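You operate a simulated robot arm through the tools that you are given. There is no shell and no other tool. Be economical: measure what you need, move in short steps, check, and stop when the job is done.

The job below is to be done with a simulated two-armed robot. You get a single attempt, and the scene is never put back.

TASK
Fetch the green plug and stand it on top of the brown timber block on the top of the yellow bench. Then take the white carton from the top of the black bench and leave it on the red sheet there. Then take the cap off the primer bottle and lay it down on the top of the yellow table. The order counts. Set down upright: green plug, white carton.

The check looks at the end state, three seconds after you hand in, the way a careful person would. Anything else that was tipped, shoved, dropped, spilled or broken makes it a failure. A push-on lid holds only when it is set on centred and level and pressed home; a screw cap is set on level and turned clockwise until tight. Flat cloth is picked up by pressing the open fingertips on it (5 to 10 N) and closing them slowly along it; thin cloth reads only 2 to 8 mm in the jaws.

THE ROBOT
Two 7-joint arms with fingered hands on one trunk, on a base that drives. Base frame: it is fixed to the floor where the robot stands at the start and does not move with it; the origin is under the middle of the robot, x ahead of it, y to its left, z up; the surface under the hand at the start is at about z = 80. Units: cm, rad, N and s.
The left shoulder is at the start at [20, 13.5, 97], the right one opposite. Places, roughly: primer bottle [-975, -450, 100]; red sheet [100, 250, 75]; white carton [75, 275, 75]. Payload 4 kg a hand.
Tool frame (each hand has its own): the origin (TCP) lies between the finger pads and is the grasp point; the fingertips stand 2.5 cm ahead of it; z points along the fingers, y is the line along which they close. The gripper opens to 8.8 cm. The gripper's body begins 2.9 cm behind the TCP. The gripper is a hand of 4 fingers: y runs from the thumb to the fingers, the wrist lies at [-1.3, -10.6, -17.4] in the tool frame, and closing takes about 1.5 s.
Orientation is told as [roll, pitch, yaw] about the base's x, y, z axes, in that order, counted from this pose: with the fingers straight down and the wrist toward the robot, the tool's x, y and z point along [0, 1, 0], [1, 0, 0] and [0, 0, -1] of the base frame.

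THE INTERFACE
- The arms move only by the tool drive_tool. It takes "left_rows", "right_rows" or both (then of equal length, played together; a hand with none holds still); each is a list of rows, each an object of numbers (a shift or turn left out is 0, a gripper value left out holds the last): "x", "y", "z": the shift along the base's x, y, z in units of 50 mm (1.0 is 50 mm); "wx", "wy", "wz": the turn, a rotation vector about the base's x, y, z in units of 4 degrees (1.0 is 4 degrees); "hand": the opening in per cent of the stroke, from 0 (shut) to 100 (fully open). In form: [{"x": .., "y": .., "z": .., "wx": .., "wy": .., "wz": .., "hand": ..}, ...]. A call has 1 to 10 rows; each row shifts and turns the commanded pose from where the row before left it. A call with a number of a shift or a turn outside -1 to 1 is refused whole. Rows are played at 5 a second. More than 5 cm and 0.15 rad between two rows, or a gripper value outside its range, and nothing of the call is played. A pose out of reach is approached as far as the arm can. The call stops where the force on the tool passes 40 N (or 10 N more than at its start, if that is more) or the arm is blocked; 0.2 s more then pass. Each finger travels about 15.3 cm/s and halts on what it meets, pressing with about 32 N; the grip force reading is that of the motor and also rises with nothing between the fingers. The clock runs only during rows and for 0.2 s after the last one: add rows that do not move to give the fingers time. The reply holds the time, the measured pose of the TCP, the force on the tool along the base axes, the opening and the grip force, in the units named above and with some noise, with the torque about the TCP (base axes, N m) and any sound that the robot's microphone picked up.
- Cameras (640 x 400 px; columns grow to the right, rows downward): "scene" is now at [14.77, 2.02, 157.64]; the picture's right is [0.21, -0.98, 0.00], its down [-0.66, -0.14, -0.74] and it looks along [0.72, 0.16, -0.68] (base axes); focal length 275 px, centre (320, 200). "left" rides on the left gripper at [-6.4, -8.3, -9.8] in its tool frame; the picture's right is [-0.62, -0.37, 0.69], its down [0.71, -0.63, 0.30] and it looks along [0.32, 0.68, 0.65] (tool axes); focal length 265 px, centre (320, 200). "right" rides on the right gripper at [6.4, -8.3, -9.8] in its tool frame; the picture's right is [-0.62, 0.37, -0.69], its down [-0.71, -0.63, 0.30] and it looks along [-0.32, 0.68, 0.65] (tool axes); focal length 265 px, centre (320, 200).
- grab_frame(camera): a new picture of that camera. It takes no simulated time.
- move_column(by): slides the trunk up (or, below 0, down) by that many cm; the arms and the scene camera ride with it, the base frame stays. It gives what a move gives, with no picture.
- base_move(legs): drives the robot by 1 to 6 legs, each [ahead, left, turn to the left] in cm, cm and rad, along the robot's own axes; the way and the turn of a leg run together, so that a leg with both is an arc; at most 150 cm and 3.142 rad a leg. The arms and the cameras ride along, it lands a little off, and it stops where it bumps. It gives what a move gives.
- hand_shape(shape, hand): the hand has 4 fingers and takes this shape, open, in about a second: jaw (thumb against the fingers, like two jaws); tri (thumb and two fingers); tip (a fingertip pinch); poke (one finger out to press); point (the index stretched); flat (the hand flat); cup (the hand cupped); fist (a fist). The gripper value then closes the fingers along that shape, each until it touches; the sizes above hold for jaw. It gives what a move gives, with no picture.
- head_to(pan, tilt): turns the head with the scene camera to pan (to the left, within 1.693 rad either way) and tilt (down, from -0.506 to 1.204), counted from straight ahead of the robot. It gives what a move gives.
- locate(camera, pixels): for up to 12 pixels [column, row] of the newest picture of that camera ("zoom" is the newest enlarged one), the place [x, y, z] in the base frame of the surface seen there, good to about 0.2 cm, but the place of the scene camera against the robot may be out by one fixed shift of up to 1.2 cm in any direction. It takes no simulated time.
- zoom(camera, box): a new picture of the part [left, top, right, bottom] of that camera's present view, enlarged. It takes no simulated time.
- finish_job(): hands the job in; it is judged then, once.

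Work in short steps. Measure before you move; look again where a grasp or a placing could have gone wrong, and mend it. You have 110 turns and 88 pictures in all, those below and enlarged ones among them. Open the grippers and draw the arms clear of the work before you hand the job in, unless the task says otherwise; then end with one line.

The tools are called after "Emit:" as a command line: name --argument value ..., lists and objects as JSON in quotes. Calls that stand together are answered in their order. drive_tool: Moves the arms, as the interface text tells. Its arguments: {"type":"object","properties":{"left_rows":{"type":"array","items":{"type":"object","properties":{"x":{"type":"number"},"y":{"type":"number"},"z":{"type":"number"},"wx":{"type":"number"},"wy":{"type":"number"},"wz":{"type":"number"},"hand":{"type":"number"}}}},"right_rows":{"type":"array","items":{"type":"object","properties":{"x":{"type":"number"},"y":{"type":"number"},"z":{"type":"number"},"wx":{"type":"number"},"wy":{"type":"number"},"wz":{"type":"number"},"hand":{"type":"number"}}}}},"required":[]} The other tools are called the same way: move_column (by) slides the trunk up or down; hand_shape (shape, hand) gives the hand a shape; base_move (legs) drives the base; head_to (pan, tilt) turns the head that bears the scene camera; grab_frame (camera) takes a picture; locate (camera, pixels) gives the place of the surface under pixels of a picture; zoom (camera, box) takes an enlarged picture of a part of a camera's view; finish_job () hands the job in.

At the start:

```text
t: 0.0
left_eef_pos: [54.6, 26.89, 111.23]
left_tcp_rot: [0.001, 0.001, 0.0]
left_force: [-0.3, 0.7, 0.4]
left_torque: [0.02, 0.0, 0.02]
left_grip_width: 8.76
left_gripper_force: 0.1
left_shape: jaw
right_eef_pos: [58.64, -18.33, 109.35]
right_tcp_rot: [0.0, -0.001, 0.0]
right_force: [0.5, 0.4, -0.6]
right_torque: [-0.03, 0.05, 0.03]
right_grip_width: 8.76
right_gripper_force: 0.0
right_shape: jaw
trunk travel left (down, up): [-57.5, 19.5]
robot x, y, heading: [-0.16, -0.19, -0.001]
head pan, tilt: [0.215, 0.744]
```

scene: 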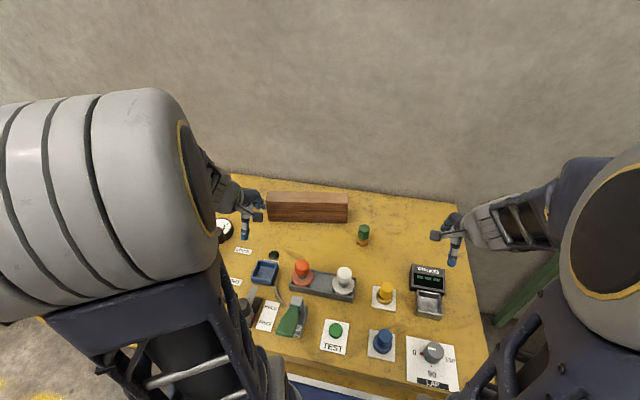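
right: 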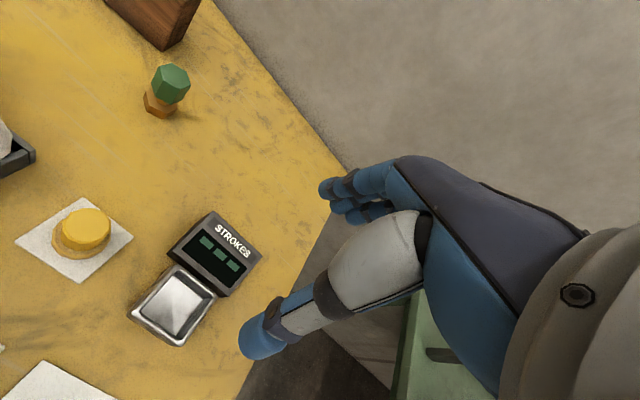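
left: 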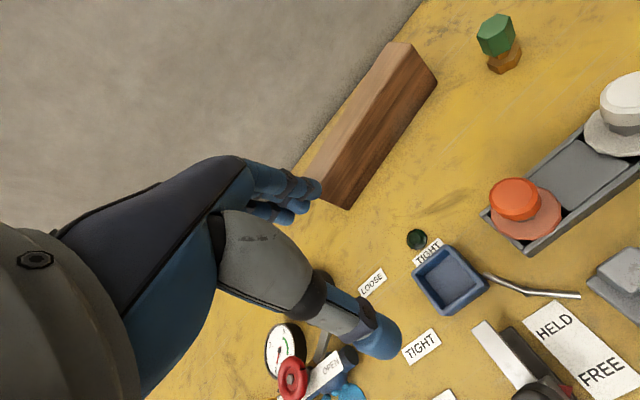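

The green plug may be the hexagonal piece at scene (363,235), standing on an orange piece. I zoom in to check it and the timber block.

Emit:
zoom --camera "scene" --box '[220, 170, 480, 332]'

Emit:
locate --camera "scene" --pixels '[[363, 228], [362, 240], [363, 247], [270, 195], [346, 196], [270, 206], [346, 208], [308, 194], [308, 203], [308, 222], [400, 240]]'

Emit:
zoom --camera "right" --box '[100, 0, 300, 125]'

```text
2.46 times, centred on (350, 251) of scene
```

zoom: 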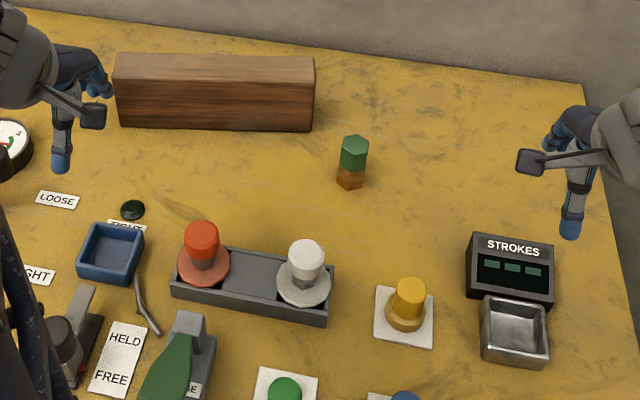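

```text
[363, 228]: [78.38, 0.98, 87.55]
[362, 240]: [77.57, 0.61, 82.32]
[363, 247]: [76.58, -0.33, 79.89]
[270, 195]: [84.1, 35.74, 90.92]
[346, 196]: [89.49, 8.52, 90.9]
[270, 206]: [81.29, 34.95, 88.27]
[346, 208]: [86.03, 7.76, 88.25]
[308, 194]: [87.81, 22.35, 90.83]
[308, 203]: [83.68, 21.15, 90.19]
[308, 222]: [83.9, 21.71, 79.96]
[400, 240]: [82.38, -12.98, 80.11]
```

```text
3.20 times, centred on (200, 62) of right
```

zoom: 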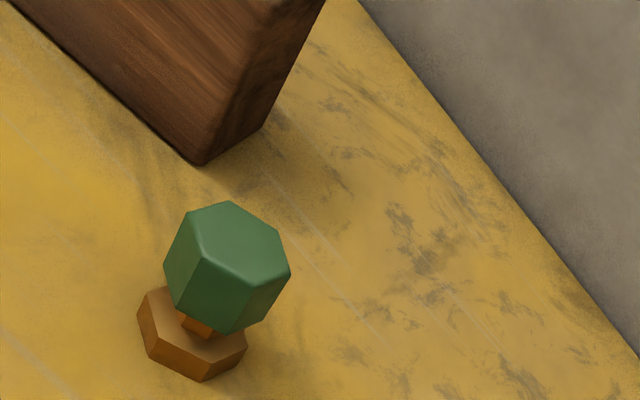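

The green hexagon on an orange foot is one candidate. I look closer at the dark green disc near the LOOSE/TIGHT labels and the other parts on the bench.

Emit:
zoom --camera "left" --box '[260, 200, 580, 400]'

Emit:
zoom --camera "left" --box '[430, 0, 590, 100]'

Emit:
zoom --camera "scene" --box '[210, 210, 470, 400]'

```text
2.00 times, centred on (420, 300) of left
```

zoom: 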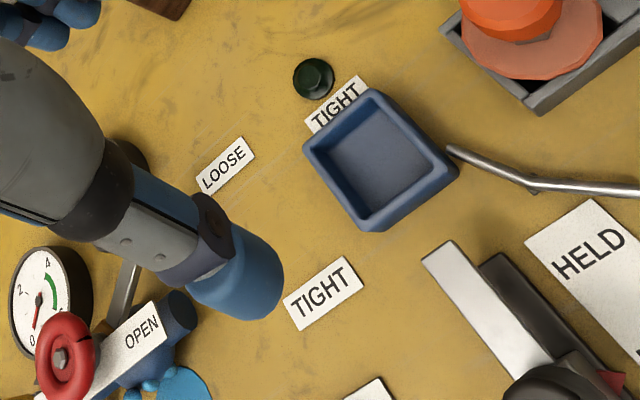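

```text
4.00 times, centred on (510, 50) of left
```

zoom: 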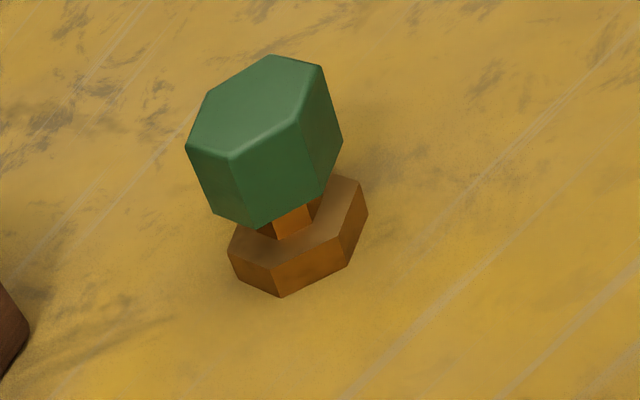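

```text
2.11 times, centred on (340, 305) of scene
```

zoom: 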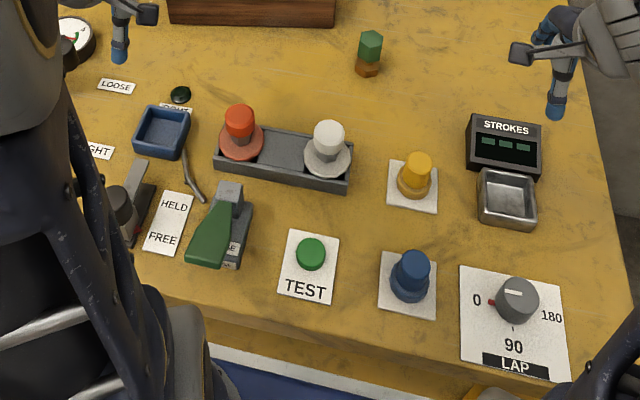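

The hex piece has a green head, an orange neck and an orange foot. I measure the hexagon and foot outlines from the wrist cameras, as well as the block ends.

Emit:
locate --camera "left" --pixels '[[478, 36], [484, 24], [497, 15], [509, 18], [505, 29], [489, 38], [496, 25], [498, 48], [489, 63], [500, 73], [518, 65], [505, 62]]'

Emit:
locate --camera "right" --pixels '[[172, 66], [187, 83], [178, 94], [166, 90], [157, 78], [160, 66], [172, 78], [155, 110], [162, 117], [165, 47], [195, 5], [181, 39]]'

Emit:
locate --camera "left" --pixels '[[405, 47], [385, 50], [415, 70], [434, 82], [350, 150], [345, 200], [370, 140], [330, 165]]'

```text
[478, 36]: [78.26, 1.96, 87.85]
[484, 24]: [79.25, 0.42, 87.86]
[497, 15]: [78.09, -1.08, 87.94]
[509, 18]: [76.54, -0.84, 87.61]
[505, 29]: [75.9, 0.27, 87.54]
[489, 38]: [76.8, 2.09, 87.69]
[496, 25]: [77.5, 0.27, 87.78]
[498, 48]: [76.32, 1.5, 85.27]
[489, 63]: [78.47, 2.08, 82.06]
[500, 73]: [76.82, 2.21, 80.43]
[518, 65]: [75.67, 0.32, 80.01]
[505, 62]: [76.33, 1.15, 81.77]
```

```text
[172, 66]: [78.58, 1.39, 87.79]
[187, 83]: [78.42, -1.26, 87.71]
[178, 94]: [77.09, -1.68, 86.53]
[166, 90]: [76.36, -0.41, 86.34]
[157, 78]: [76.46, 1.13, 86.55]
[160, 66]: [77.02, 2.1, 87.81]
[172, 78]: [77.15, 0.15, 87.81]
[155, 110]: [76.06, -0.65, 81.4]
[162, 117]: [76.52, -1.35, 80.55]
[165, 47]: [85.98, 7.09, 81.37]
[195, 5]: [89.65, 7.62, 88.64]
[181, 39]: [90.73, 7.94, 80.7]
```

```text
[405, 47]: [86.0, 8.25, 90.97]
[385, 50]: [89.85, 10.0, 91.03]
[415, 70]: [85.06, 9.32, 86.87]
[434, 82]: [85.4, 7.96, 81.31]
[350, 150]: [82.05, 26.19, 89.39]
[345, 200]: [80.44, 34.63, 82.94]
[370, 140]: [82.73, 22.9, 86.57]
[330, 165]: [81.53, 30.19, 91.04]
```

The wrist cameras agree: head centre ≈(77.4, 0.35), top z 87.8, and flats with normals at 30°/90°/150°. The block top is at z≈91. I bring the left hand above the plug with a yaw of −30°.

Emit:
drive_tool --left_rows '[{"x": 0.456, "y": -0.53, "z": -0.2, "wz": -0.75, "hand": 100}, {"x": 0.456, "y": -0.53, "z": -0.2, "wz": -0.75}, {"x": 0.456, "y": -0.53, "z": -0.2, "wz": -0.75}, {"x": 0.456, "y": -0.53, "z": -0.2, "wz": -0.75}, {"x": 0.456, "y": -0.53, "z": -0.2, "wz": -0.75}, {"x": 0.456, "y": -0.53, "z": -0.2, "wz": -0.75}, {"x": 0.456, "y": -0.53, "z": -0.2, "wz": -0.75}, {"x": 0.456, "y": -0.53, "z": -0.2, "wz": -0.75}, {"x": 0.456, "y": -0.53, "z": -0.2, "wz": -0.75}, {"x": 0.456, "y": -0.53, "z": -0.2, "wz": -0.75}]'

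Emit:
grab_frame --camera "left"

```text
t: 2.2
left_eef_pos: [77.5, 0.52, 101.06]
left_tcp_rot: [-0.001, 0.0, -0.524]
left_force: [-0.3, 0.3, 0.7]
left_torque: [0.02, -0.03, 0.01]
left_grip_width: 8.78
left_gripper_force: 0.1
left_shape: jaw
right_eef_pos: [58.68, -18.4, 109.39]
right_tcp_rot: [0.001, 0.0, 0.0]
right_force: [0.4, 0.6, -0.1]
right_torque: [-0.03, -0.04, -0.02]
right_grip_width: 8.77
right_gripper_force: 0.1
right_shape: jaw
trunk travel left (down, up): [-57.5, 19.5]
robot x, y, heading: [0.12, 0.07, -0.001]
head pan, tilt: [0.215, 0.744]
```

```text
79 pictures are left
```

left: 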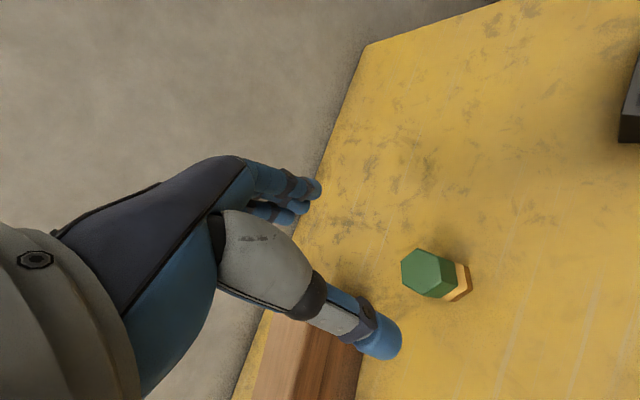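

The plug is at left px (428,272). I re-measure it from this near view.

Emit:
locate --camera "left" --pixels '[[403, 262], [416, 250], [438, 259], [448, 276], [436, 290], [412, 284], [425, 270], [468, 280], [452, 290], [300, 370], [340, 372], [272, 370]]'

```text
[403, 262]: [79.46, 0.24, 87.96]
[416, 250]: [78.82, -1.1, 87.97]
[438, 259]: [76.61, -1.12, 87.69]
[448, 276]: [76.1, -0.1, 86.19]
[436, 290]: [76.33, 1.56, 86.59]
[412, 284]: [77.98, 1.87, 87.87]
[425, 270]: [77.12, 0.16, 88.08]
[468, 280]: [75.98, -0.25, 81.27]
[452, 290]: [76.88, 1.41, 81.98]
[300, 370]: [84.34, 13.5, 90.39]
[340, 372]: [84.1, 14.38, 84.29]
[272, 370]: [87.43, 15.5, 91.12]
```

The centre is ≈(77.5, 0.2) and the closing line at −30° suits a pair of flats. I descend to z≈85.6, slowing at the end.

Emit:
drive_tool --left_rows '[{"z": -0.6, "y": -0.05}, {"z": -0.6}, {"z": -0.6}, {"z": -0.5}, {"z": -0.4}, {"z": -0.25}, {"z": -0.13}, {}]'

Emit:
grab_frame --camera "left"

```text
t: 4.0
left_eef_pos: [77.36, 0.19, 85.75]
left_tcp_rot: [-0.001, -0.001, -0.523]
left_force: [-0.5, -0.6, -0.6]
left_torque: [0.0, -0.02, -0.04]
left_grip_width: 8.77
left_gripper_force: 0.0
left_shape: jaw
right_eef_pos: [58.6, -18.37, 109.32]
right_tcp_rot: [0.001, -0.001, 0.002]
right_force: [-0.1, 0.8, -0.6]
right_torque: [0.0, -0.05, 0.0]
right_grip_width: 8.76
right_gripper_force: 0.1
right_shape: jaw
trunk travel left (down, up): [-57.5, 19.5]
robot x, y, heading: [-0.12, 0.16, 0.004]
head pan, tilt: [0.215, 0.744]
```

```text
78 pictures are left
```

left: 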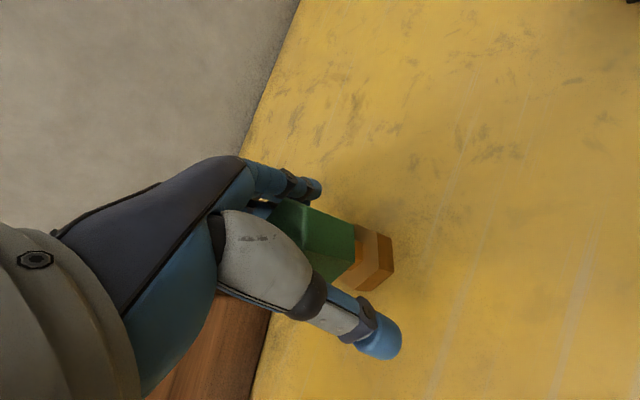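

The head stands between the thumb and fingers, so I close.

Emit:
drive_tool --left_rows '[{"hand": 70}, {"hand": 55}, {"hand": 45}, {"hand": 38}, {"hand": 30}, {"hand": 22}, {"hand": 15}, {"hand": 10}, {}, {}]'

Emit:
grab_frame --camera "left"

```text
t: 6.2
left_eef_pos: [77.45, 0.12, 85.83]
left_tcp_rot: [-0.002, 0.0, -0.524]
left_force: [0.3, -0.4, -2.4]
left_torque: [-0.03, 0.01, -0.01]
left_grip_width: 2.83
left_gripper_force: 31.8
left_shape: jaw
right_eef_pos: [58.75, -18.52, 109.41]
right_tcp_rot: [0.0, -0.001, -0.001]
right_force: [-1.2, -0.2, -0.5]
right_torque: [0.01, 0.02, 0.02]
right_grip_width: 8.75
right_gripper_force: 0.1
right_shape: jaw
trunk travel left (down, up): [-57.5, 19.5]
robot x, y, heading: [0.27, 0.29, 0.002]
head pan, tilt: [0.215, 0.744]
```

```text
77 pictures are left
```

left: 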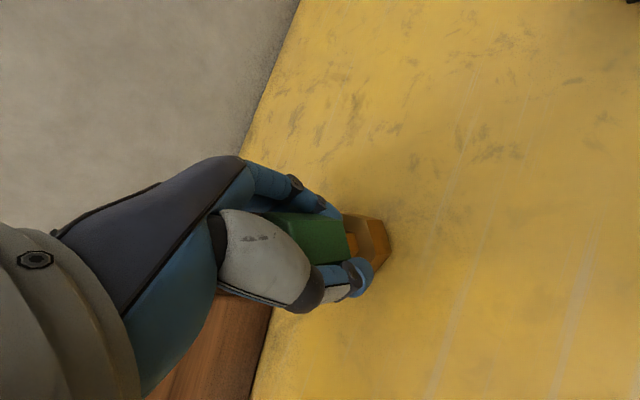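

The grip holds at 2.83 cm. I lift straight up about 10 cm and look.

Emit:
drive_tool --left_rows '[{"z": 0.1}, {"z": 0.2}, {"z": 0.3}, {"z": 0.4}, {"z": 0.5}, {"z": 0.5}, {}]'

Emit:
grab_frame --camera "left"

Emit:
grab_frame --camera "scene"

```text
t: 7.8
left_eef_pos: [77.5, 0.24, 95.94]
left_tcp_rot: [-0.001, -0.001, -0.521]
left_force: [-0.7, -0.1, -1.6]
left_torque: [-0.01, -0.01, 0.0]
left_grip_width: 2.85
left_gripper_force: 32.1
left_shape: jaw
right_eef_pos: [58.81, -18.48, 109.46]
right_tcp_rot: [-0.001, 0.001, 0.0]
right_force: [0.0, 0.3, 0.2]
right_torque: [0.0, 0.01, 0.0]
right_grip_width: 8.76
right_gripper_force: 0.2
right_shape: jaw
trunk travel left (down, up): [-57.5, 19.5]
robot x, y, heading: [0.06, 0.12, 0.0]
head pan, tilt: [0.215, 0.744]
```

```text
76 pictures are left
```

left: 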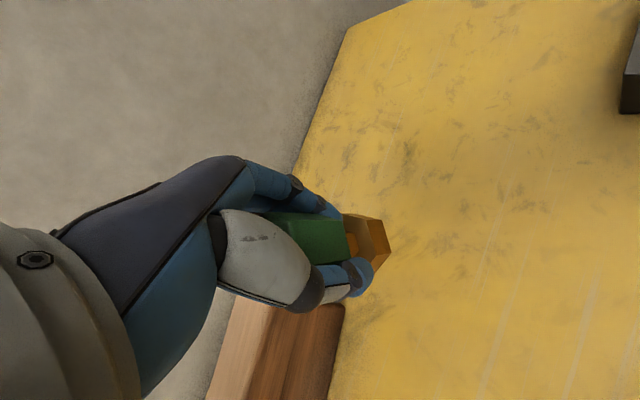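

```text
75 pictures are left
```

scene: 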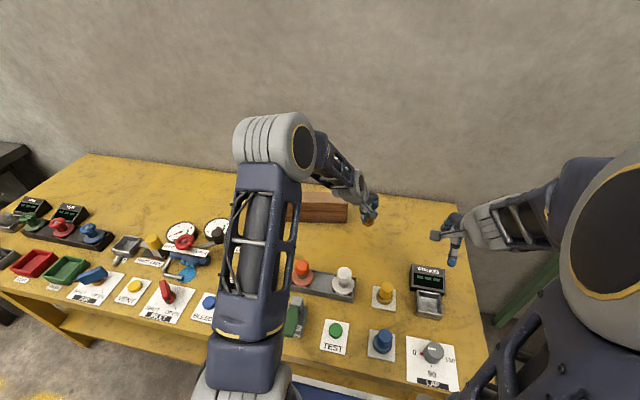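

The plug came up in one piece with its orange foot; its base is 5.8 cm below the TCP. I go up and over the block to about (86.4, 18).

Emit:
drive_tool --left_rows '[{"z": 0.8}, {"z": 0.8, "wz": 0.75}, {"x": 0.22, "y": 0.445, "wz": 0.85}, {"x": 0.22, "y": 0.445, "wz": 0.85}, {"x": 0.22, "y": 0.445, "wz": 0.85}, {"x": 0.22, "y": 0.445, "wz": 0.85}, {"x": 0.22, "y": 0.445, "wz": 0.85}, {"x": 0.22, "y": 0.445, "wz": 0.85}, {"x": 0.22, "y": 0.445, "wz": 0.85}, {"x": 0.22, "y": 0.445, "wz": 0.8}]'

Emit:
grab_frame --camera "left"

Emit:
grab_frame --camera "right"

```text
t: 10.0
left_eef_pos: [86.16, 17.75, 103.97]
left_tcp_rot: [0.002, 0.001, 0.002]
left_force: [-0.1, -0.1, -2.2]
left_torque: [-0.03, 0.01, -0.02]
left_grip_width: 2.8
left_gripper_force: 31.8
left_shape: jaw
right_eef_pos: [58.67, -18.46, 109.44]
right_tcp_rot: [-0.001, 0.0, 0.001]
right_force: [0.5, 0.5, -0.3]
right_torque: [0.01, 0.01, -0.04]
right_grip_width: 8.75
right_gripper_force: 0.1
right_shape: jaw
trunk travel left (down, up): [-57.5, 19.5]
robot x, y, heading: [0.22, -0.05, -0.002]
head pan, tilt: [0.215, 0.744]
```

```text
74 pictures are left
```

left: 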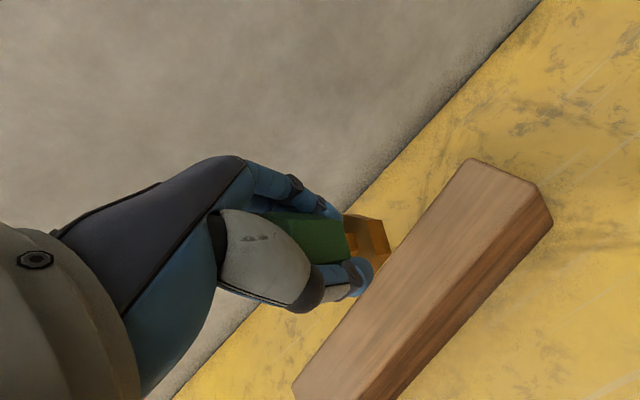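

```text
73 pictures are left
```

right: 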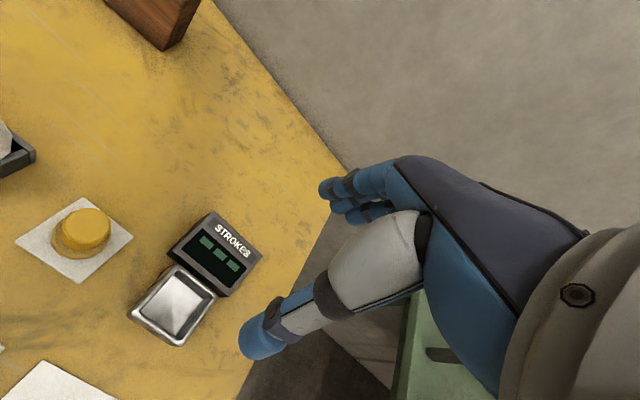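

The block's top is now clear in the left picture, with corners at (470,160) and (535,182). I measure its edges.

Emit:
locate --camera "left" --pixels '[[470, 163], [532, 184], [450, 183], [505, 216], [420, 222], [468, 260], [395, 255], [437, 296], [410, 280], [295, 380], [360, 388], [375, 230]]'

```text
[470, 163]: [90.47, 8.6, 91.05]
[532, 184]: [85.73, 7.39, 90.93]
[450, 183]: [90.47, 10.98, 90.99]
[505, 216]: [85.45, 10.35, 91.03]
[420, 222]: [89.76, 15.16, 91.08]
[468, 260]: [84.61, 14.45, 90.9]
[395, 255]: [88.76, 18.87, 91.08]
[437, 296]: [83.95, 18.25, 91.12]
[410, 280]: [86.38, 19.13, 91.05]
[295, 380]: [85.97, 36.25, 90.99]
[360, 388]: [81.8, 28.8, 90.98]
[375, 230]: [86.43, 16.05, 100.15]
```

The block's centreline at y=18 is x≈86.5. I shift +0.35 cm in x and lower until just before contact (TCP ≈97.2), then creep.

Emit:
drive_tool --left_rows '[{"x": 0.07, "z": -0.4}, {"z": -0.4}, {"z": -0.3}, {"z": -0.2}, {"z": -0.06}, {}]'

Emit:
grab_frame --camera "left"

Emit:
zoom --camera "scene" --box '[240, 150, 400, 250]'

```text
t: 11.4
left_eef_pos: [86.41, 17.91, 96.97]
left_tcp_rot: [-0.001, -0.001, 0.0]
left_force: [-0.3, 0.1, -2.9]
left_torque: [0.01, -0.01, -0.02]
left_grip_width: 2.81
left_gripper_force: 32.3
left_shape: jaw
right_eef_pos: [58.62, -18.43, 109.45]
right_tcp_rot: [0.001, 0.0, 0.002]
right_force: [-0.1, 0.8, -0.6]
right_torque: [0.01, 0.02, 0.0]
right_grip_width: 8.76
right_gripper_force: 0.1
right_shape: jaw
trunk travel left (down, up): [-57.5, 19.5]
robot x, y, heading: [0.26, 0.22, 0.0]
head pan, tilt: [0.215, 0.744]
```

```text
72 pictures are left
```

left: 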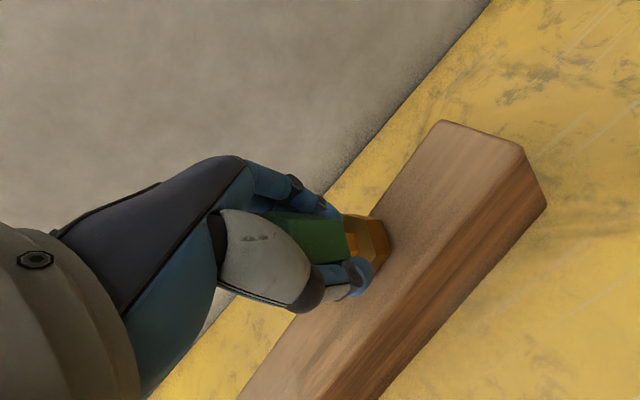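

```text
4.00 times, centred on (320, 200) of scene
```

zoom: 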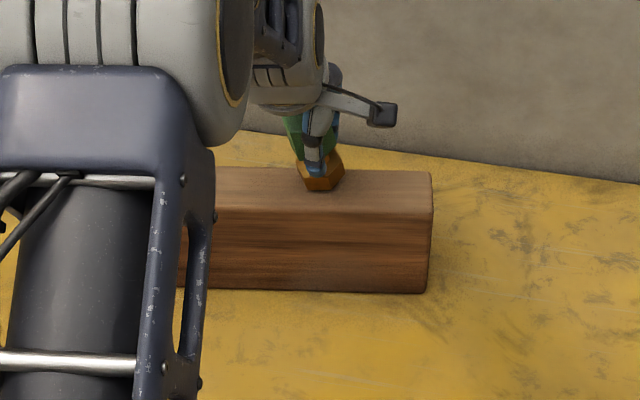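

The foot is over the middle of the block, just above it. I creep down 1 mm at a time.

Emit:
drive_tool --left_rows '[{"z": -0.02}, {"z": -0.02}, {}]'

```text
t: 12.2
left_eef_pos: [86.73, 17.91, 96.86]
left_tcp_rot: [0.001, 0.001, 0.0]
left_force: [0.2, -0.6, -2.2]
left_torque: [-0.05, 0.0, -0.01]
left_grip_width: 2.82
left_gripper_force: 32.4
left_shape: jaw
right_eef_pos: [58.67, -18.45, 109.4]
right_tcp_rot: [0.002, -0.002, 0.002]
right_force: [0.0, -0.3, -0.5]
right_torque: [0.01, 0.01, -0.01]
right_grip_width: 8.76
right_gripper_force: 0.0
right_shape: jaw
trunk travel left (down, up): [-57.5, 19.5]
robot x, y, heading: [0.24, -0.02, -0.002]
head pan, tilt: [0.215, 0.744]
```

There is no contact yet, so I keep creeping.

Emit:
drive_tool --left_rows '[{"z": -0.02}, {"z": -0.02}, {}]'

```text
t: 13.0
left_eef_pos: [86.57, 17.86, 96.67]
left_tcp_rot: [0.0, 0.0, 0.0]
left_force: [0.0, -0.5, -0.2]
left_torque: [0.0, 0.06, 0.02]
left_grip_width: 2.78
left_gripper_force: 31.6
left_shape: jaw
right_eef_pos: [58.69, -18.43, 109.38]
right_tcp_rot: [-0.001, 0.001, 0.0]
right_force: [0.0, 0.9, 0.2]
right_torque: [-0.02, -0.01, 0.0]
right_grip_width: 8.75
right_gripper_force: 0.1
right_shape: jaw
trunk travel left (down, up): [-57.5, 19.5]
robot x, y, heading: [-0.3, -0.08, 0.002]
head pan, tilt: [0.215, 0.744]
```

The vertical load has gone from −2.4 to about 0, so it has landed. I go down one more 0.5 mm and open slowly.

Emit:
drive_tool --left_rows '[{"z": -0.01}, {}, {"hand": 33}, {"hand": 36}, {"hand": 40}, {"hand": 50}, {"hand": 65}, {"hand": 80}, {"hand": 100}, {}]'

Emit:
grab_frame --camera "left"

```text
t: 15.2
left_eef_pos: [86.48, 17.92, 96.71]
left_tcp_rot: [0.0, 0.001, 0.0]
left_force: [0.7, -0.1, 0.3]
left_torque: [0.04, 0.03, 0.0]
left_grip_width: 8.77
left_gripper_force: 0.2
left_shape: jaw
right_eef_pos: [58.71, -18.51, 109.42]
right_tcp_rot: [0.001, -0.001, 0.0]
right_force: [0.1, -0.3, 0.1]
right_torque: [0.01, 0.03, -0.02]
right_grip_width: 8.76
right_gripper_force: 0.1
right_shape: jaw
trunk travel left (down, up): [-57.5, 19.5]
robot x, y, heading: [-0.02, -0.36, -0.002]
head pan, tilt: [0.215, 0.744]
```

```text
70 pictures are left
```

left: 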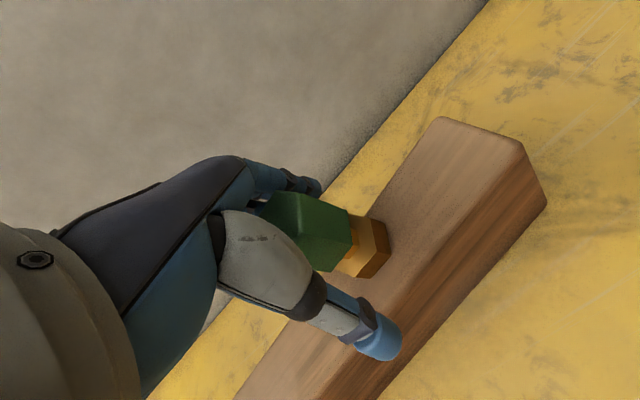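

The plug stands free between the open fingers. I lift straight up and then draw the hand back.

Emit:
drive_tool --left_rows '[{"z": 0.4}, {"z": 0.7}, {"z": 0.9}, {"z": 0.9}, {"x": -0.9}, {"x": -0.95}, {"x": -0.95}, {"x": -0.95}, {"x": -0.95}, {"x": -0.95, "y": 0.2}]'

Emit:
zoom --camera "scene" --box '[220, 150, 420, 275]'

Emit:
grab_frame --camera "left"

```text
t: 17.4
left_eef_pos: [58.44, 18.79, 111.14]
left_tcp_rot: [0.002, 0.0, 0.002]
left_force: [0.8, 0.9, 0.3]
left_torque: [-0.01, -0.01, -0.02]
left_grip_width: 8.79
left_gripper_force: 0.2
left_shape: jaw
right_eef_pos: [58.75, -18.46, 109.34]
right_tcp_rot: [0.001, 0.001, 0.0]
right_force: [0.4, -0.1, 0.0]
right_torque: [-0.02, 0.03, -0.02]
right_grip_width: 8.78
right_gripper_force: 0.1
right_shape: jaw
trunk travel left (down, up): [-57.5, 19.5]
robot x, y, heading: [0.16, 0.24, 0.001]
head pan, tilt: [0.215, 0.744]
```

```text
3.20 times, centred on (320, 212) of scene
```

zoom: 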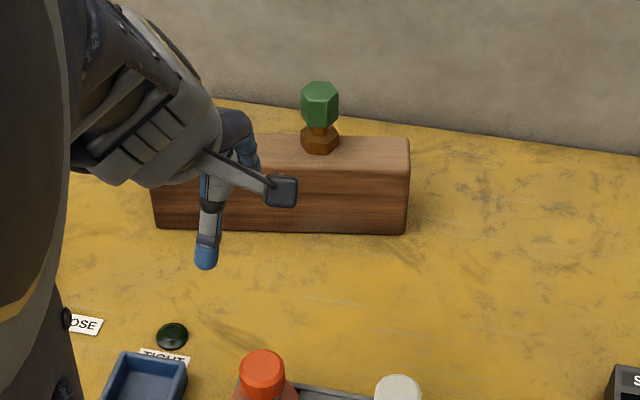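

```text
68 pictures are left
```

left: 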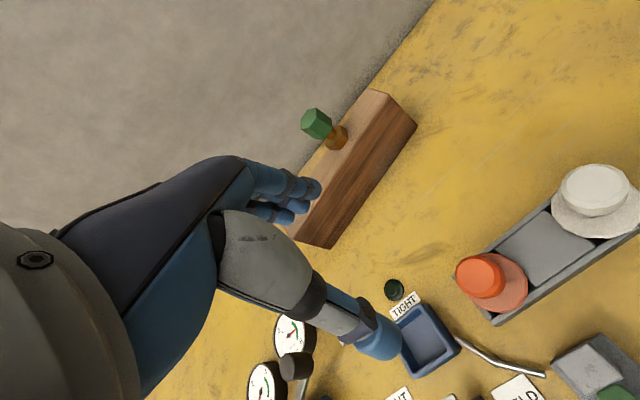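

The plug stands upright on the block. Next is the black bench, so I turn the head left to look that way.

Emit:
head_to --pan 1.2 --tilt 0.35

Emit:
grab_frame --camera "scene"

```text
t: 18.7
left_eef_pos: [58.6, 18.68, 111.14]
left_tcp_rot: [0.001, 0.001, 0.0]
left_force: [-0.4, 0.0, -0.6]
left_torque: [0.0, 0.02, 0.01]
left_grip_width: 8.79
left_gripper_force: 0.2
left_shape: jaw
right_eef_pos: [58.72, -18.48, 109.43]
right_tcp_rot: [0.0, 0.001, -0.001]
right_force: [0.1, 0.2, -0.4]
right_torque: [-0.03, 0.0, 0.02]
right_grip_width: 8.78
right_gripper_force: 0.2
right_shape: jaw
trunk travel left (down, up): [-57.5, 19.5]
robot x, y, heading: [-0.04, 0.18, -0.001]
head pan, tilt: [1.201, 0.351]
```

```text
67 pictures are left
```

scene: 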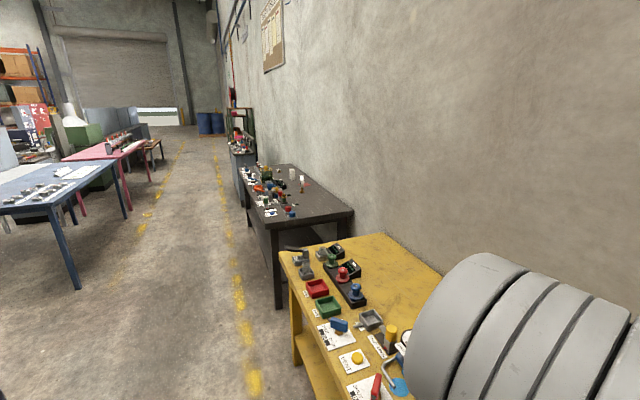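

The black bench stands along the wall beyond the yellow one, around px (285,195). I zoom in on it.

Emit:
zoom --camera "scene" --box '[220, 150, 380, 250]'

Emit:
locate --camera "scene" --pixels '[[268, 227], [348, 212], [246, 170], [290, 166], [292, 176], [305, 186], [288, 210], [320, 200], [283, 250], [394, 238], [295, 270], [270, 300]]'

```text
4.00 times, centred on (300, 200) of scene
```

zoom: 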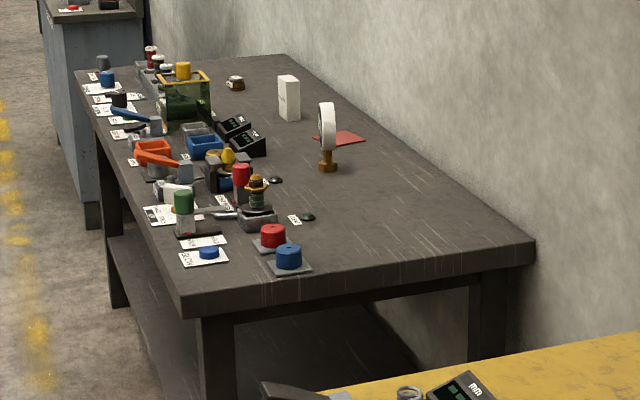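

```text
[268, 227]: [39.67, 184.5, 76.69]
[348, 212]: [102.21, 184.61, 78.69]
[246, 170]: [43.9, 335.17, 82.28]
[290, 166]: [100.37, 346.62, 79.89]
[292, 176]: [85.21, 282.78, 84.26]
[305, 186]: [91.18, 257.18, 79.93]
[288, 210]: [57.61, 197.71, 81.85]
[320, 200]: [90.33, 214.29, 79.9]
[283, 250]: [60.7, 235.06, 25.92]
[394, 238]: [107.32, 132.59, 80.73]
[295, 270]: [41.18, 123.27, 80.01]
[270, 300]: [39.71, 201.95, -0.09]
```

I locate the carton, the red sheet and the paddle beside it in the zoomed picture.

Emit:
locate --camera "zoom" --pixels '[[288, 85], [290, 118], [300, 100], [283, 77], [345, 131], [364, 139], [342, 145], [315, 137], [327, 165], [327, 125], [235, 82], [185, 110]]'

```text
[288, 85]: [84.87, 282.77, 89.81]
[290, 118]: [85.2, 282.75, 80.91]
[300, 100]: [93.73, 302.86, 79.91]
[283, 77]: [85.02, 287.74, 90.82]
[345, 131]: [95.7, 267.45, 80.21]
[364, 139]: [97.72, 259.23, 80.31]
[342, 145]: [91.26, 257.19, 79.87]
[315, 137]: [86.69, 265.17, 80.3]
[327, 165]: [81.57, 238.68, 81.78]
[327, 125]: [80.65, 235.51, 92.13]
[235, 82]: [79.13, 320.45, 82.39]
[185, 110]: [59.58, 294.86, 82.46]
```

The carton is at ≈(86,285), 11 cm tall. The red sheet's centre is ≈(92.5,262.5), and the paddle stands at (81.6,239). I raise the trunk, back off, drive 258 cm left, then come up to the bench.

Emit:
move_column --by 15

Emit:
base_move --legs '[[-20, 0, 0], [0, 130, 0], [0, 128, 0], [20, 0, 0]]'

Emit:
head_to --pan 0.15 --tilt 0.75

Emit:
grab_frame --camera "scene"

Emit:
grab_frame --camera "left"

```text
t: 20.4
left_eef_pos: [58.4, 18.76, 126.02]
left_tcp_rot: [-0.002, -0.002, 0.002]
left_force: [0.8, 0.1, -0.1]
left_torque: [0.01, -0.01, 0.0]
left_grip_width: 8.82
left_gripper_force: 0.1
left_shape: jaw
right_eef_pos: [58.67, -18.34, 124.37]
right_tcp_rot: [0.0, 0.0, 0.001]
right_force: [-0.8, 1.1, 0.6]
right_torque: [-0.02, -0.02, 0.01]
right_grip_width: 8.77
right_gripper_force: 0.0
right_shape: jaw
trunk travel left (down, up): [-72.5, 4.5]
robot x, y, heading: [-0.09, 0.05, -0.002]
head pan, tilt: [1.201, 0.351]
```

```text
t: 35.6
left_eef_pos: [56.52, 282.9, 126.15]
left_tcp_rot: [0.001, 0.0, 0.011]
left_force: [-0.5, -0.4, -0.4]
left_torque: [0.01, -0.02, 0.0]
left_grip_width: 8.78
left_gripper_force: 0.1
left_shape: jaw
right_eef_pos: [56.97, 245.64, 124.41]
right_tcp_rot: [-0.001, 0.0, 0.009]
right_force: [0.0, -0.3, 0.2]
right_torque: [0.01, -0.02, 0.02]
right_grip_width: 8.72
right_gripper_force: 0.2
right_shape: jaw
trunk travel left (down, up): [-72.5, 4.5]
robot x, y, heading: [-1.56, 263.78, 0.011]
head pan, tilt: [1.201, 0.351]
```

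```text
t: 36.9
left_eef_pos: [56.55, 282.92, 126.18]
left_tcp_rot: [0.0, 0.001, 0.008]
left_force: [0.6, 0.4, 0.3]
left_torque: [-0.01, -0.02, 0.0]
left_grip_width: 8.79
left_gripper_force: 0.0
left_shape: jaw
right_eef_pos: [57.09, 245.69, 124.38]
right_tcp_rot: [0.001, 0.0, 0.009]
right_force: [-0.4, 0.4, -0.8]
right_torque: [0.03, 0.0, 0.01]
right_grip_width: 8.78
right_gripper_force: 0.1
right_shape: jaw
trunk travel left (down, up): [-72.5, 4.5]
robot x, y, heading: [-1.78, 263.82, 0.008]
head pan, tilt: [0.15, 0.75]
```

```text
65 pictures are left
```

scene: 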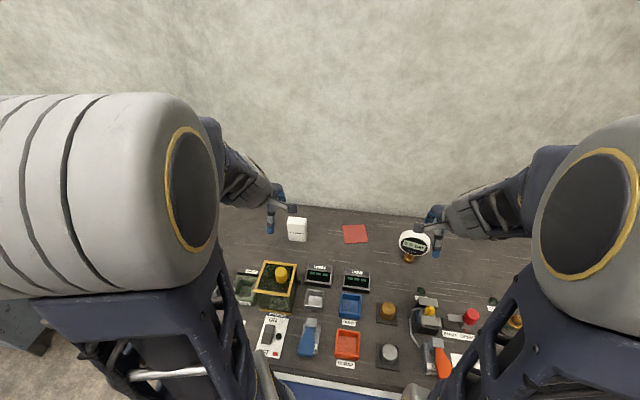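

```text
64 pictures are left
```

left: 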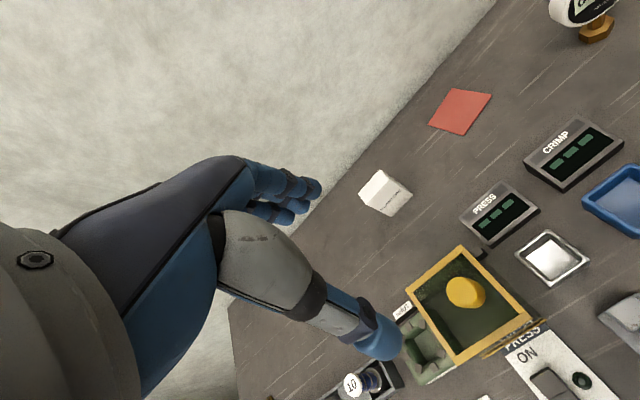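

I arrived with the carton at left px (386,193) and the sheet at (460,110). I measure both.

Emit:
locate --camera "left" --pixels '[[362, 190], [379, 172], [401, 180], [389, 198], [384, 184], [408, 193], [390, 214], [431, 124], [449, 90], [489, 94], [462, 133], [460, 110]]'

Emit:
zoom --camera "left" --box '[340, 60, 532, 180]'

Emit:
zoom --camera "scene" --box '[240, 190, 440, 315]'

```text
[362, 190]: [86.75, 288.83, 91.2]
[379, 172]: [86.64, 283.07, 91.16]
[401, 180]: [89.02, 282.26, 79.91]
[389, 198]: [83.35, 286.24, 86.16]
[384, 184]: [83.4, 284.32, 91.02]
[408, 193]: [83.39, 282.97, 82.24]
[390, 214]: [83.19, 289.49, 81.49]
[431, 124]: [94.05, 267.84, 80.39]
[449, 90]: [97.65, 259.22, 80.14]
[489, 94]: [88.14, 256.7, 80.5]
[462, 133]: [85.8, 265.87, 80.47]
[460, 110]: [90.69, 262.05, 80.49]
```

```text
3.33 times, centred on (436, 120) of left
```

zoom: 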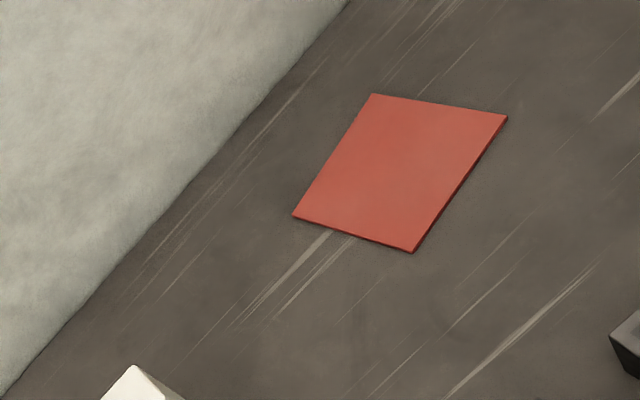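

```text
3.20 times, centred on (340, 252) of scene
```

zoom: 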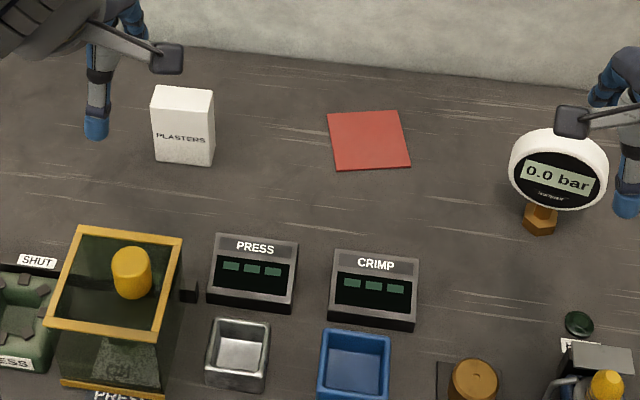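

The carton's top is at z 91.1, with its front face at x≈83.4 and its long side along y. I bring the left hand above it with yaw 0, so it closes along x.

Emit:
drive_tool --left_rows '[{"x": 0.715, "y": 0.08, "z": -0.4}, {"x": 0.715, "y": 0.08, "z": -0.4}, {"x": 0.715, "y": 0.08, "z": -0.4}, {"x": 0.715, "y": 0.08, "z": -0.4}, {"x": 0.715, "y": 0.08, "z": -0.4}, {"x": 0.715, "y": 0.08, "z": -0.4}, {"x": 0.715, "y": 0.08, "z": -0.4}, {"x": 0.715, "y": 0.08, "z": -0.5}, {}]'

Emit:
grab_frame --camera "left"

```text
t: 38.9
left_eef_pos: [85.13, 286.1, 109.48]
left_tcp_rot: [0.0, 0.0, 0.008]
left_force: [-0.2, 0.0, -0.3]
left_torque: [0.0, 0.0, 0.01]
left_grip_width: 8.81
left_gripper_force: 0.0
left_shape: jaw
right_eef_pos: [57.06, 245.68, 124.33]
right_tcp_rot: [0.001, -0.001, 0.008]
right_force: [0.4, -0.9, 0.9]
right_torque: [-0.01, -0.01, 0.02]
right_grip_width: 8.79
right_gripper_force: 0.1
right_shape: jaw
trunk travel left (down, up): [-72.5, 4.5]
robot x, y, heading: [-2.02, 263.55, 0.005]
head pan, tilt: [0.15, 0.75]
```

```text
61 pictures are left
```

left: 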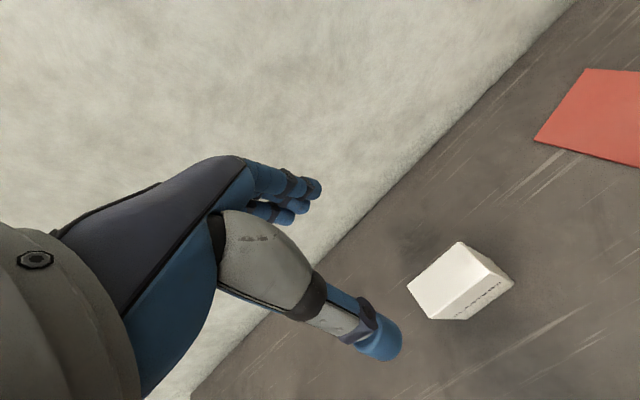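

I measure the carton's top corners from here.

Emit:
zoom --camera "left" --box '[380, 220, 540, 320]'

Emit:
locate --camera "left" --pixels '[[410, 286], [460, 244], [485, 274], [434, 314], [448, 280], [511, 283], [466, 316]]'

```text
4.00 times, centred on (460, 270) of left
```

zoom: 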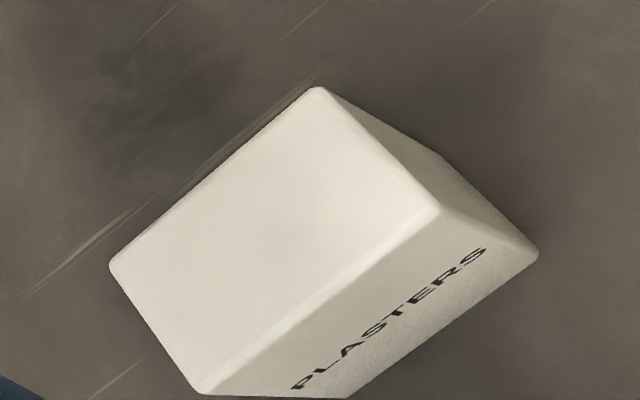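

```text
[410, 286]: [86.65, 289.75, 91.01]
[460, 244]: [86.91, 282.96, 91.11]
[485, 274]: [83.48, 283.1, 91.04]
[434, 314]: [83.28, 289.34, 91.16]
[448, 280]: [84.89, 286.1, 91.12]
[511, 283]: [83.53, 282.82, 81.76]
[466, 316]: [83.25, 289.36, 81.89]
```

The carton's centre is (85.1,286.3) and the hand is aligned with it. I descend to z≈88.7.

Emit:
drive_tool --left_rows '[{"z": -0.8, "y": 0.04}, {"z": -0.8}, {"z": -0.8}, {"z": -0.7}, {"z": -0.5}, {"z": -0.35}, {"z": -0.2}, {}]'

Emit:
grab_frame --camera "left"

```text
t: 40.7
left_eef_pos: [85.26, 286.27, 88.66]
left_tcp_rot: [0.001, 0.001, 0.009]
left_force: [1.0, 0.2, -0.8]
left_torque: [0.03, -0.03, 0.01]
left_grip_width: 8.78
left_gripper_force: 0.0
left_shape: jaw
right_eef_pos: [57.06, 245.79, 124.37]
right_tcp_rot: [0.0, 0.0, 0.009]
right_force: [-0.9, 0.2, 0.4]
right_torque: [0.02, -0.02, 0.01]
right_grip_width: 8.78
right_gripper_force: 0.1
right_shape: jaw
trunk travel left (down, up): [-72.5, 4.5]
robot x, y, heading: [-1.75, 264.2, 0.006]
head pan, tilt: [0.15, 0.75]
```

```text
59 pictures are left
```

left: 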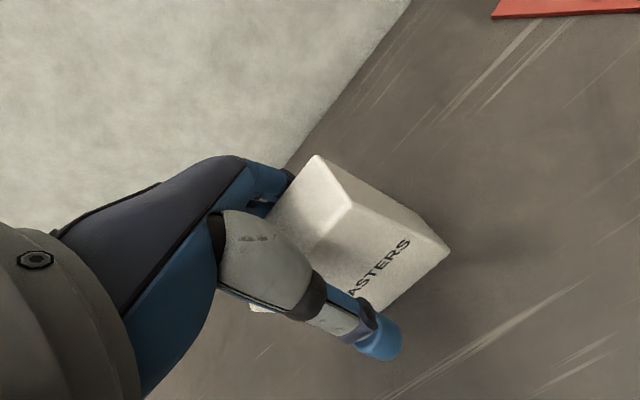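

The carton is between the fingers. I close until it is held firmly.

Emit:
drive_tool --left_rows '[{"hand": 70}, {"hand": 57}, {"hand": 50}, {"hand": 45}, {"hand": 40}, {"hand": 36}, {"hand": 32}, {"hand": 28}, {}, {}]'

```text
t: 42.9
left_eef_pos: [85.29, 286.37, 88.77]
left_tcp_rot: [0.001, 0.0, 0.009]
left_force: [-0.3, 0.2, -0.2]
left_torque: [-0.01, 0.02, 0.02]
left_grip_width: 3.38
left_gripper_force: 31.3
left_shape: jaw
right_eef_pos: [57.07, 245.8, 124.4]
right_tcp_rot: [-0.001, 0.0, 0.008]
right_force: [-0.3, 0.1, -1.0]
right_torque: [0.03, 0.01, -0.04]
right_grip_width: 8.75
right_gripper_force: 0.0
right_shape: jaw
trunk travel left (down, up): [-72.5, 4.5]
robot x, y, heading: [-1.92, 263.82, 0.01]
head pan, tilt: [0.15, 0.75]
```

The carton is held at 3.38 cm. I lift 8 cm and carry it over to (91.4,262.4).

Emit:
drive_tool --left_rows '[{"z": 0.3}, {"z": 0.6}, {"z": 0.7}, {"x": 0.175, "y": -0.68}, {"x": 0.175, "y": -0.68}, {"x": 0.175, "y": -0.68}, {"x": 0.175, "y": -0.68}, {"x": 0.175, "y": -0.68}, {"x": 0.175, "y": -0.68}, {"x": 0.175, "y": -0.68}]'

Emit:
grab_frame --camera "left"

Emit:
zoom --camera "scene" --box '[260, 180, 460, 305]'

```text
t: 45.1
left_eef_pos: [91.31, 262.29, 96.82]
left_tcp_rot: [0.0, -0.001, 0.008]
left_force: [0.0, -0.5, -0.7]
left_torque: [0.0, -0.01, -0.01]
left_grip_width: 3.36
left_gripper_force: 32.2
left_shape: jaw
right_eef_pos: [57.13, 245.73, 124.39]
right_tcp_rot: [0.001, 0.0, 0.01]
right_force: [0.9, -0.6, 0.6]
right_torque: [-0.01, 0.0, 0.03]
right_grip_width: 8.76
right_gripper_force: 0.0
right_shape: jaw
trunk travel left (down, up): [-72.5, 4.5]
robot x, y, heading: [-1.66, 263.68, 0.01]
head pan, tilt: [0.15, 0.75]
```

```text
58 pictures are left
```

left: 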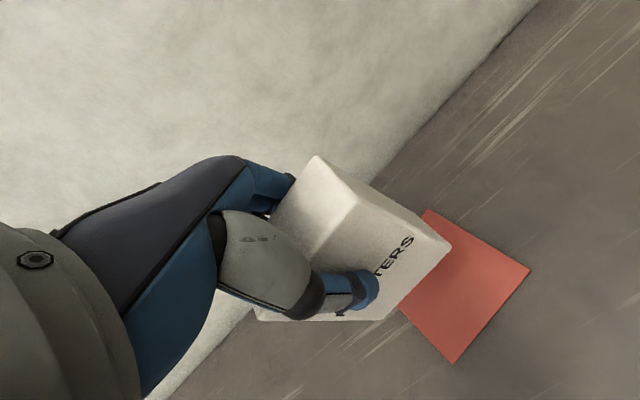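

```text
3.20 times, centred on (360, 242) of scene
```

zoom: 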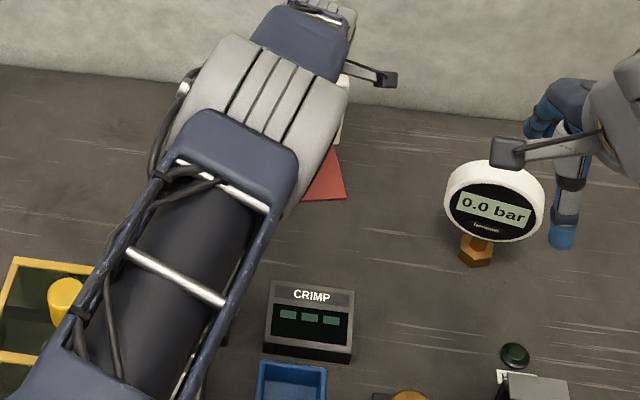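

I verify the sheet corners visible at (428,213), (528,270) and (453,360).

Emit:
locate --camera "left" --pixels '[[430, 215], [525, 270], [453, 359], [404, 316], [447, 245]]'

```text
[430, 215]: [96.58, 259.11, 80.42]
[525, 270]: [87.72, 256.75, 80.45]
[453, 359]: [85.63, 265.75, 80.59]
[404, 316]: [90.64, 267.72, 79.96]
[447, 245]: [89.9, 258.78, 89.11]
```

The sheet's centre is confirmed at (91.2,262.4), top z≈80.45. The landing TCP should be ≈89.2, so I lower to 89.6.

Emit:
drive_tool --left_rows '[{"z": -0.5}, {"z": -0.45}, {"z": -0.3}, {"z": -0.14}, {"z": -0.05}, {}]'

Emit:
drive_tool --left_rows '[{"z": -0.02}, {"z": -0.02}, {"z": -0.02}, {}]'

```text
t: 46.5
left_eef_pos: [91.24, 262.56, 89.6]
left_tcp_rot: [0.001, 0.0, 0.01]
left_force: [-0.1, -0.2, -1.5]
left_torque: [-0.02, 0.0, 0.01]
left_grip_width: 3.37
left_gripper_force: 31.6
left_shape: jaw
right_eef_pos: [56.95, 245.76, 124.45]
right_tcp_rot: [0.001, -0.001, 0.009]
right_force: [-0.1, -0.1, -0.3]
right_torque: [-0.02, 0.01, -0.01]
right_grip_width: 8.77
right_gripper_force: 0.1
right_shape: jaw
trunk travel left (down, up): [-72.5, 4.5]
robot x, y, heading: [-1.91, 263.77, 0.007]
head pan, tilt: [0.15, 0.75]
```

```text
t: 47.5
left_eef_pos: [91.3, 262.52, 89.38]
left_tcp_rot: [0.0, 0.0, 0.008]
left_force: [-0.1, -0.3, -0.9]
left_torque: [0.04, 0.03, 0.02]
left_grip_width: 3.38
left_gripper_force: 32.6
left_shape: jaw
right_eef_pos: [57.05, 245.57, 124.45]
right_tcp_rot: [0.001, 0.0, 0.009]
right_force: [0.4, 0.4, -0.4]
right_torque: [0.01, -0.03, 0.02]
right_grip_width: 8.76
right_gripper_force: 0.1
right_shape: jaw
trunk travel left (down, up): [-72.5, 4.5]
robot x, y, heading: [-2.06, 263.51, 0.005]
head pan, tilt: [0.15, 0.75]
```

The carton is light, so I creep in 1 mm steps, watching the force.

Emit:
drive_tool --left_rows '[{"z": -0.02}, {"z": -0.01}, {}]'

Emit:
zoom --camera "left" --box '[240, 140, 560, 340]'

```text
t: 48.3
left_eef_pos: [91.34, 262.43, 89.32]
left_tcp_rot: [0.0, 0.0, 0.009]
left_force: [0.4, 0.4, -0.2]
left_torque: [0.02, 0.01, -0.01]
left_grip_width: 3.39
left_gripper_force: 32.0
left_shape: jaw
right_eef_pos: [57.02, 245.65, 124.32]
right_tcp_rot: [0.0, -0.001, 0.009]
right_force: [0.2, 0.1, 0.2]
right_torque: [-0.01, 0.04, 0.02]
right_grip_width: 8.75
right_gripper_force: 0.0
right_shape: jaw
trunk travel left (down, up): [-72.5, 4.5]
robot x, y, heading: [-1.6, 263.82, 0.006]
head pan, tilt: [0.15, 0.75]
```

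```text
2.00 times, centred on (400, 240) of left
```

zoom: 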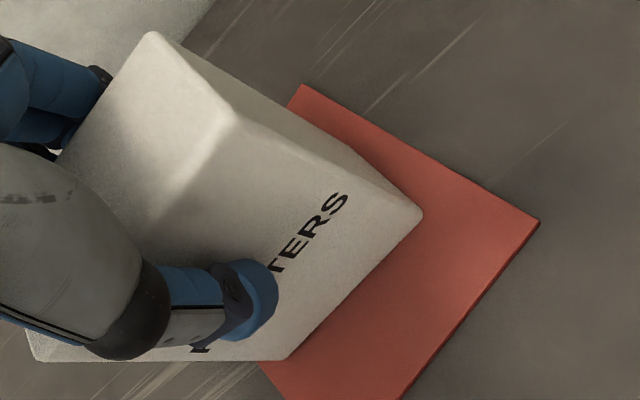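

Emit:
drive_tool --left_rows '[{"z": -0.02}, {"z": -0.01}, {}]'

```text
t: 49.1
left_eef_pos: [91.3, 262.58, 89.15]
left_tcp_rot: [0.0, 0.0, 0.008]
left_force: [-0.5, -0.2, 1.0]
left_torque: [-0.01, 0.03, 0.0]
left_grip_width: 3.41
left_gripper_force: 32.0
left_shape: jaw
right_eef_pos: [57.04, 245.63, 124.37]
right_tcp_rot: [-0.001, 0.0, 0.009]
right_force: [0.2, 0.1, 1.5]
right_torque: [0.0, 0.01, 0.01]
right_grip_width: 8.76
right_gripper_force: 0.1
right_shape: jaw
trunk travel left (down, up): [-72.5, 4.5]
robot x, y, heading: [-1.63, 263.72, 0.011]
head pan, tilt: [0.15, 0.75]
```

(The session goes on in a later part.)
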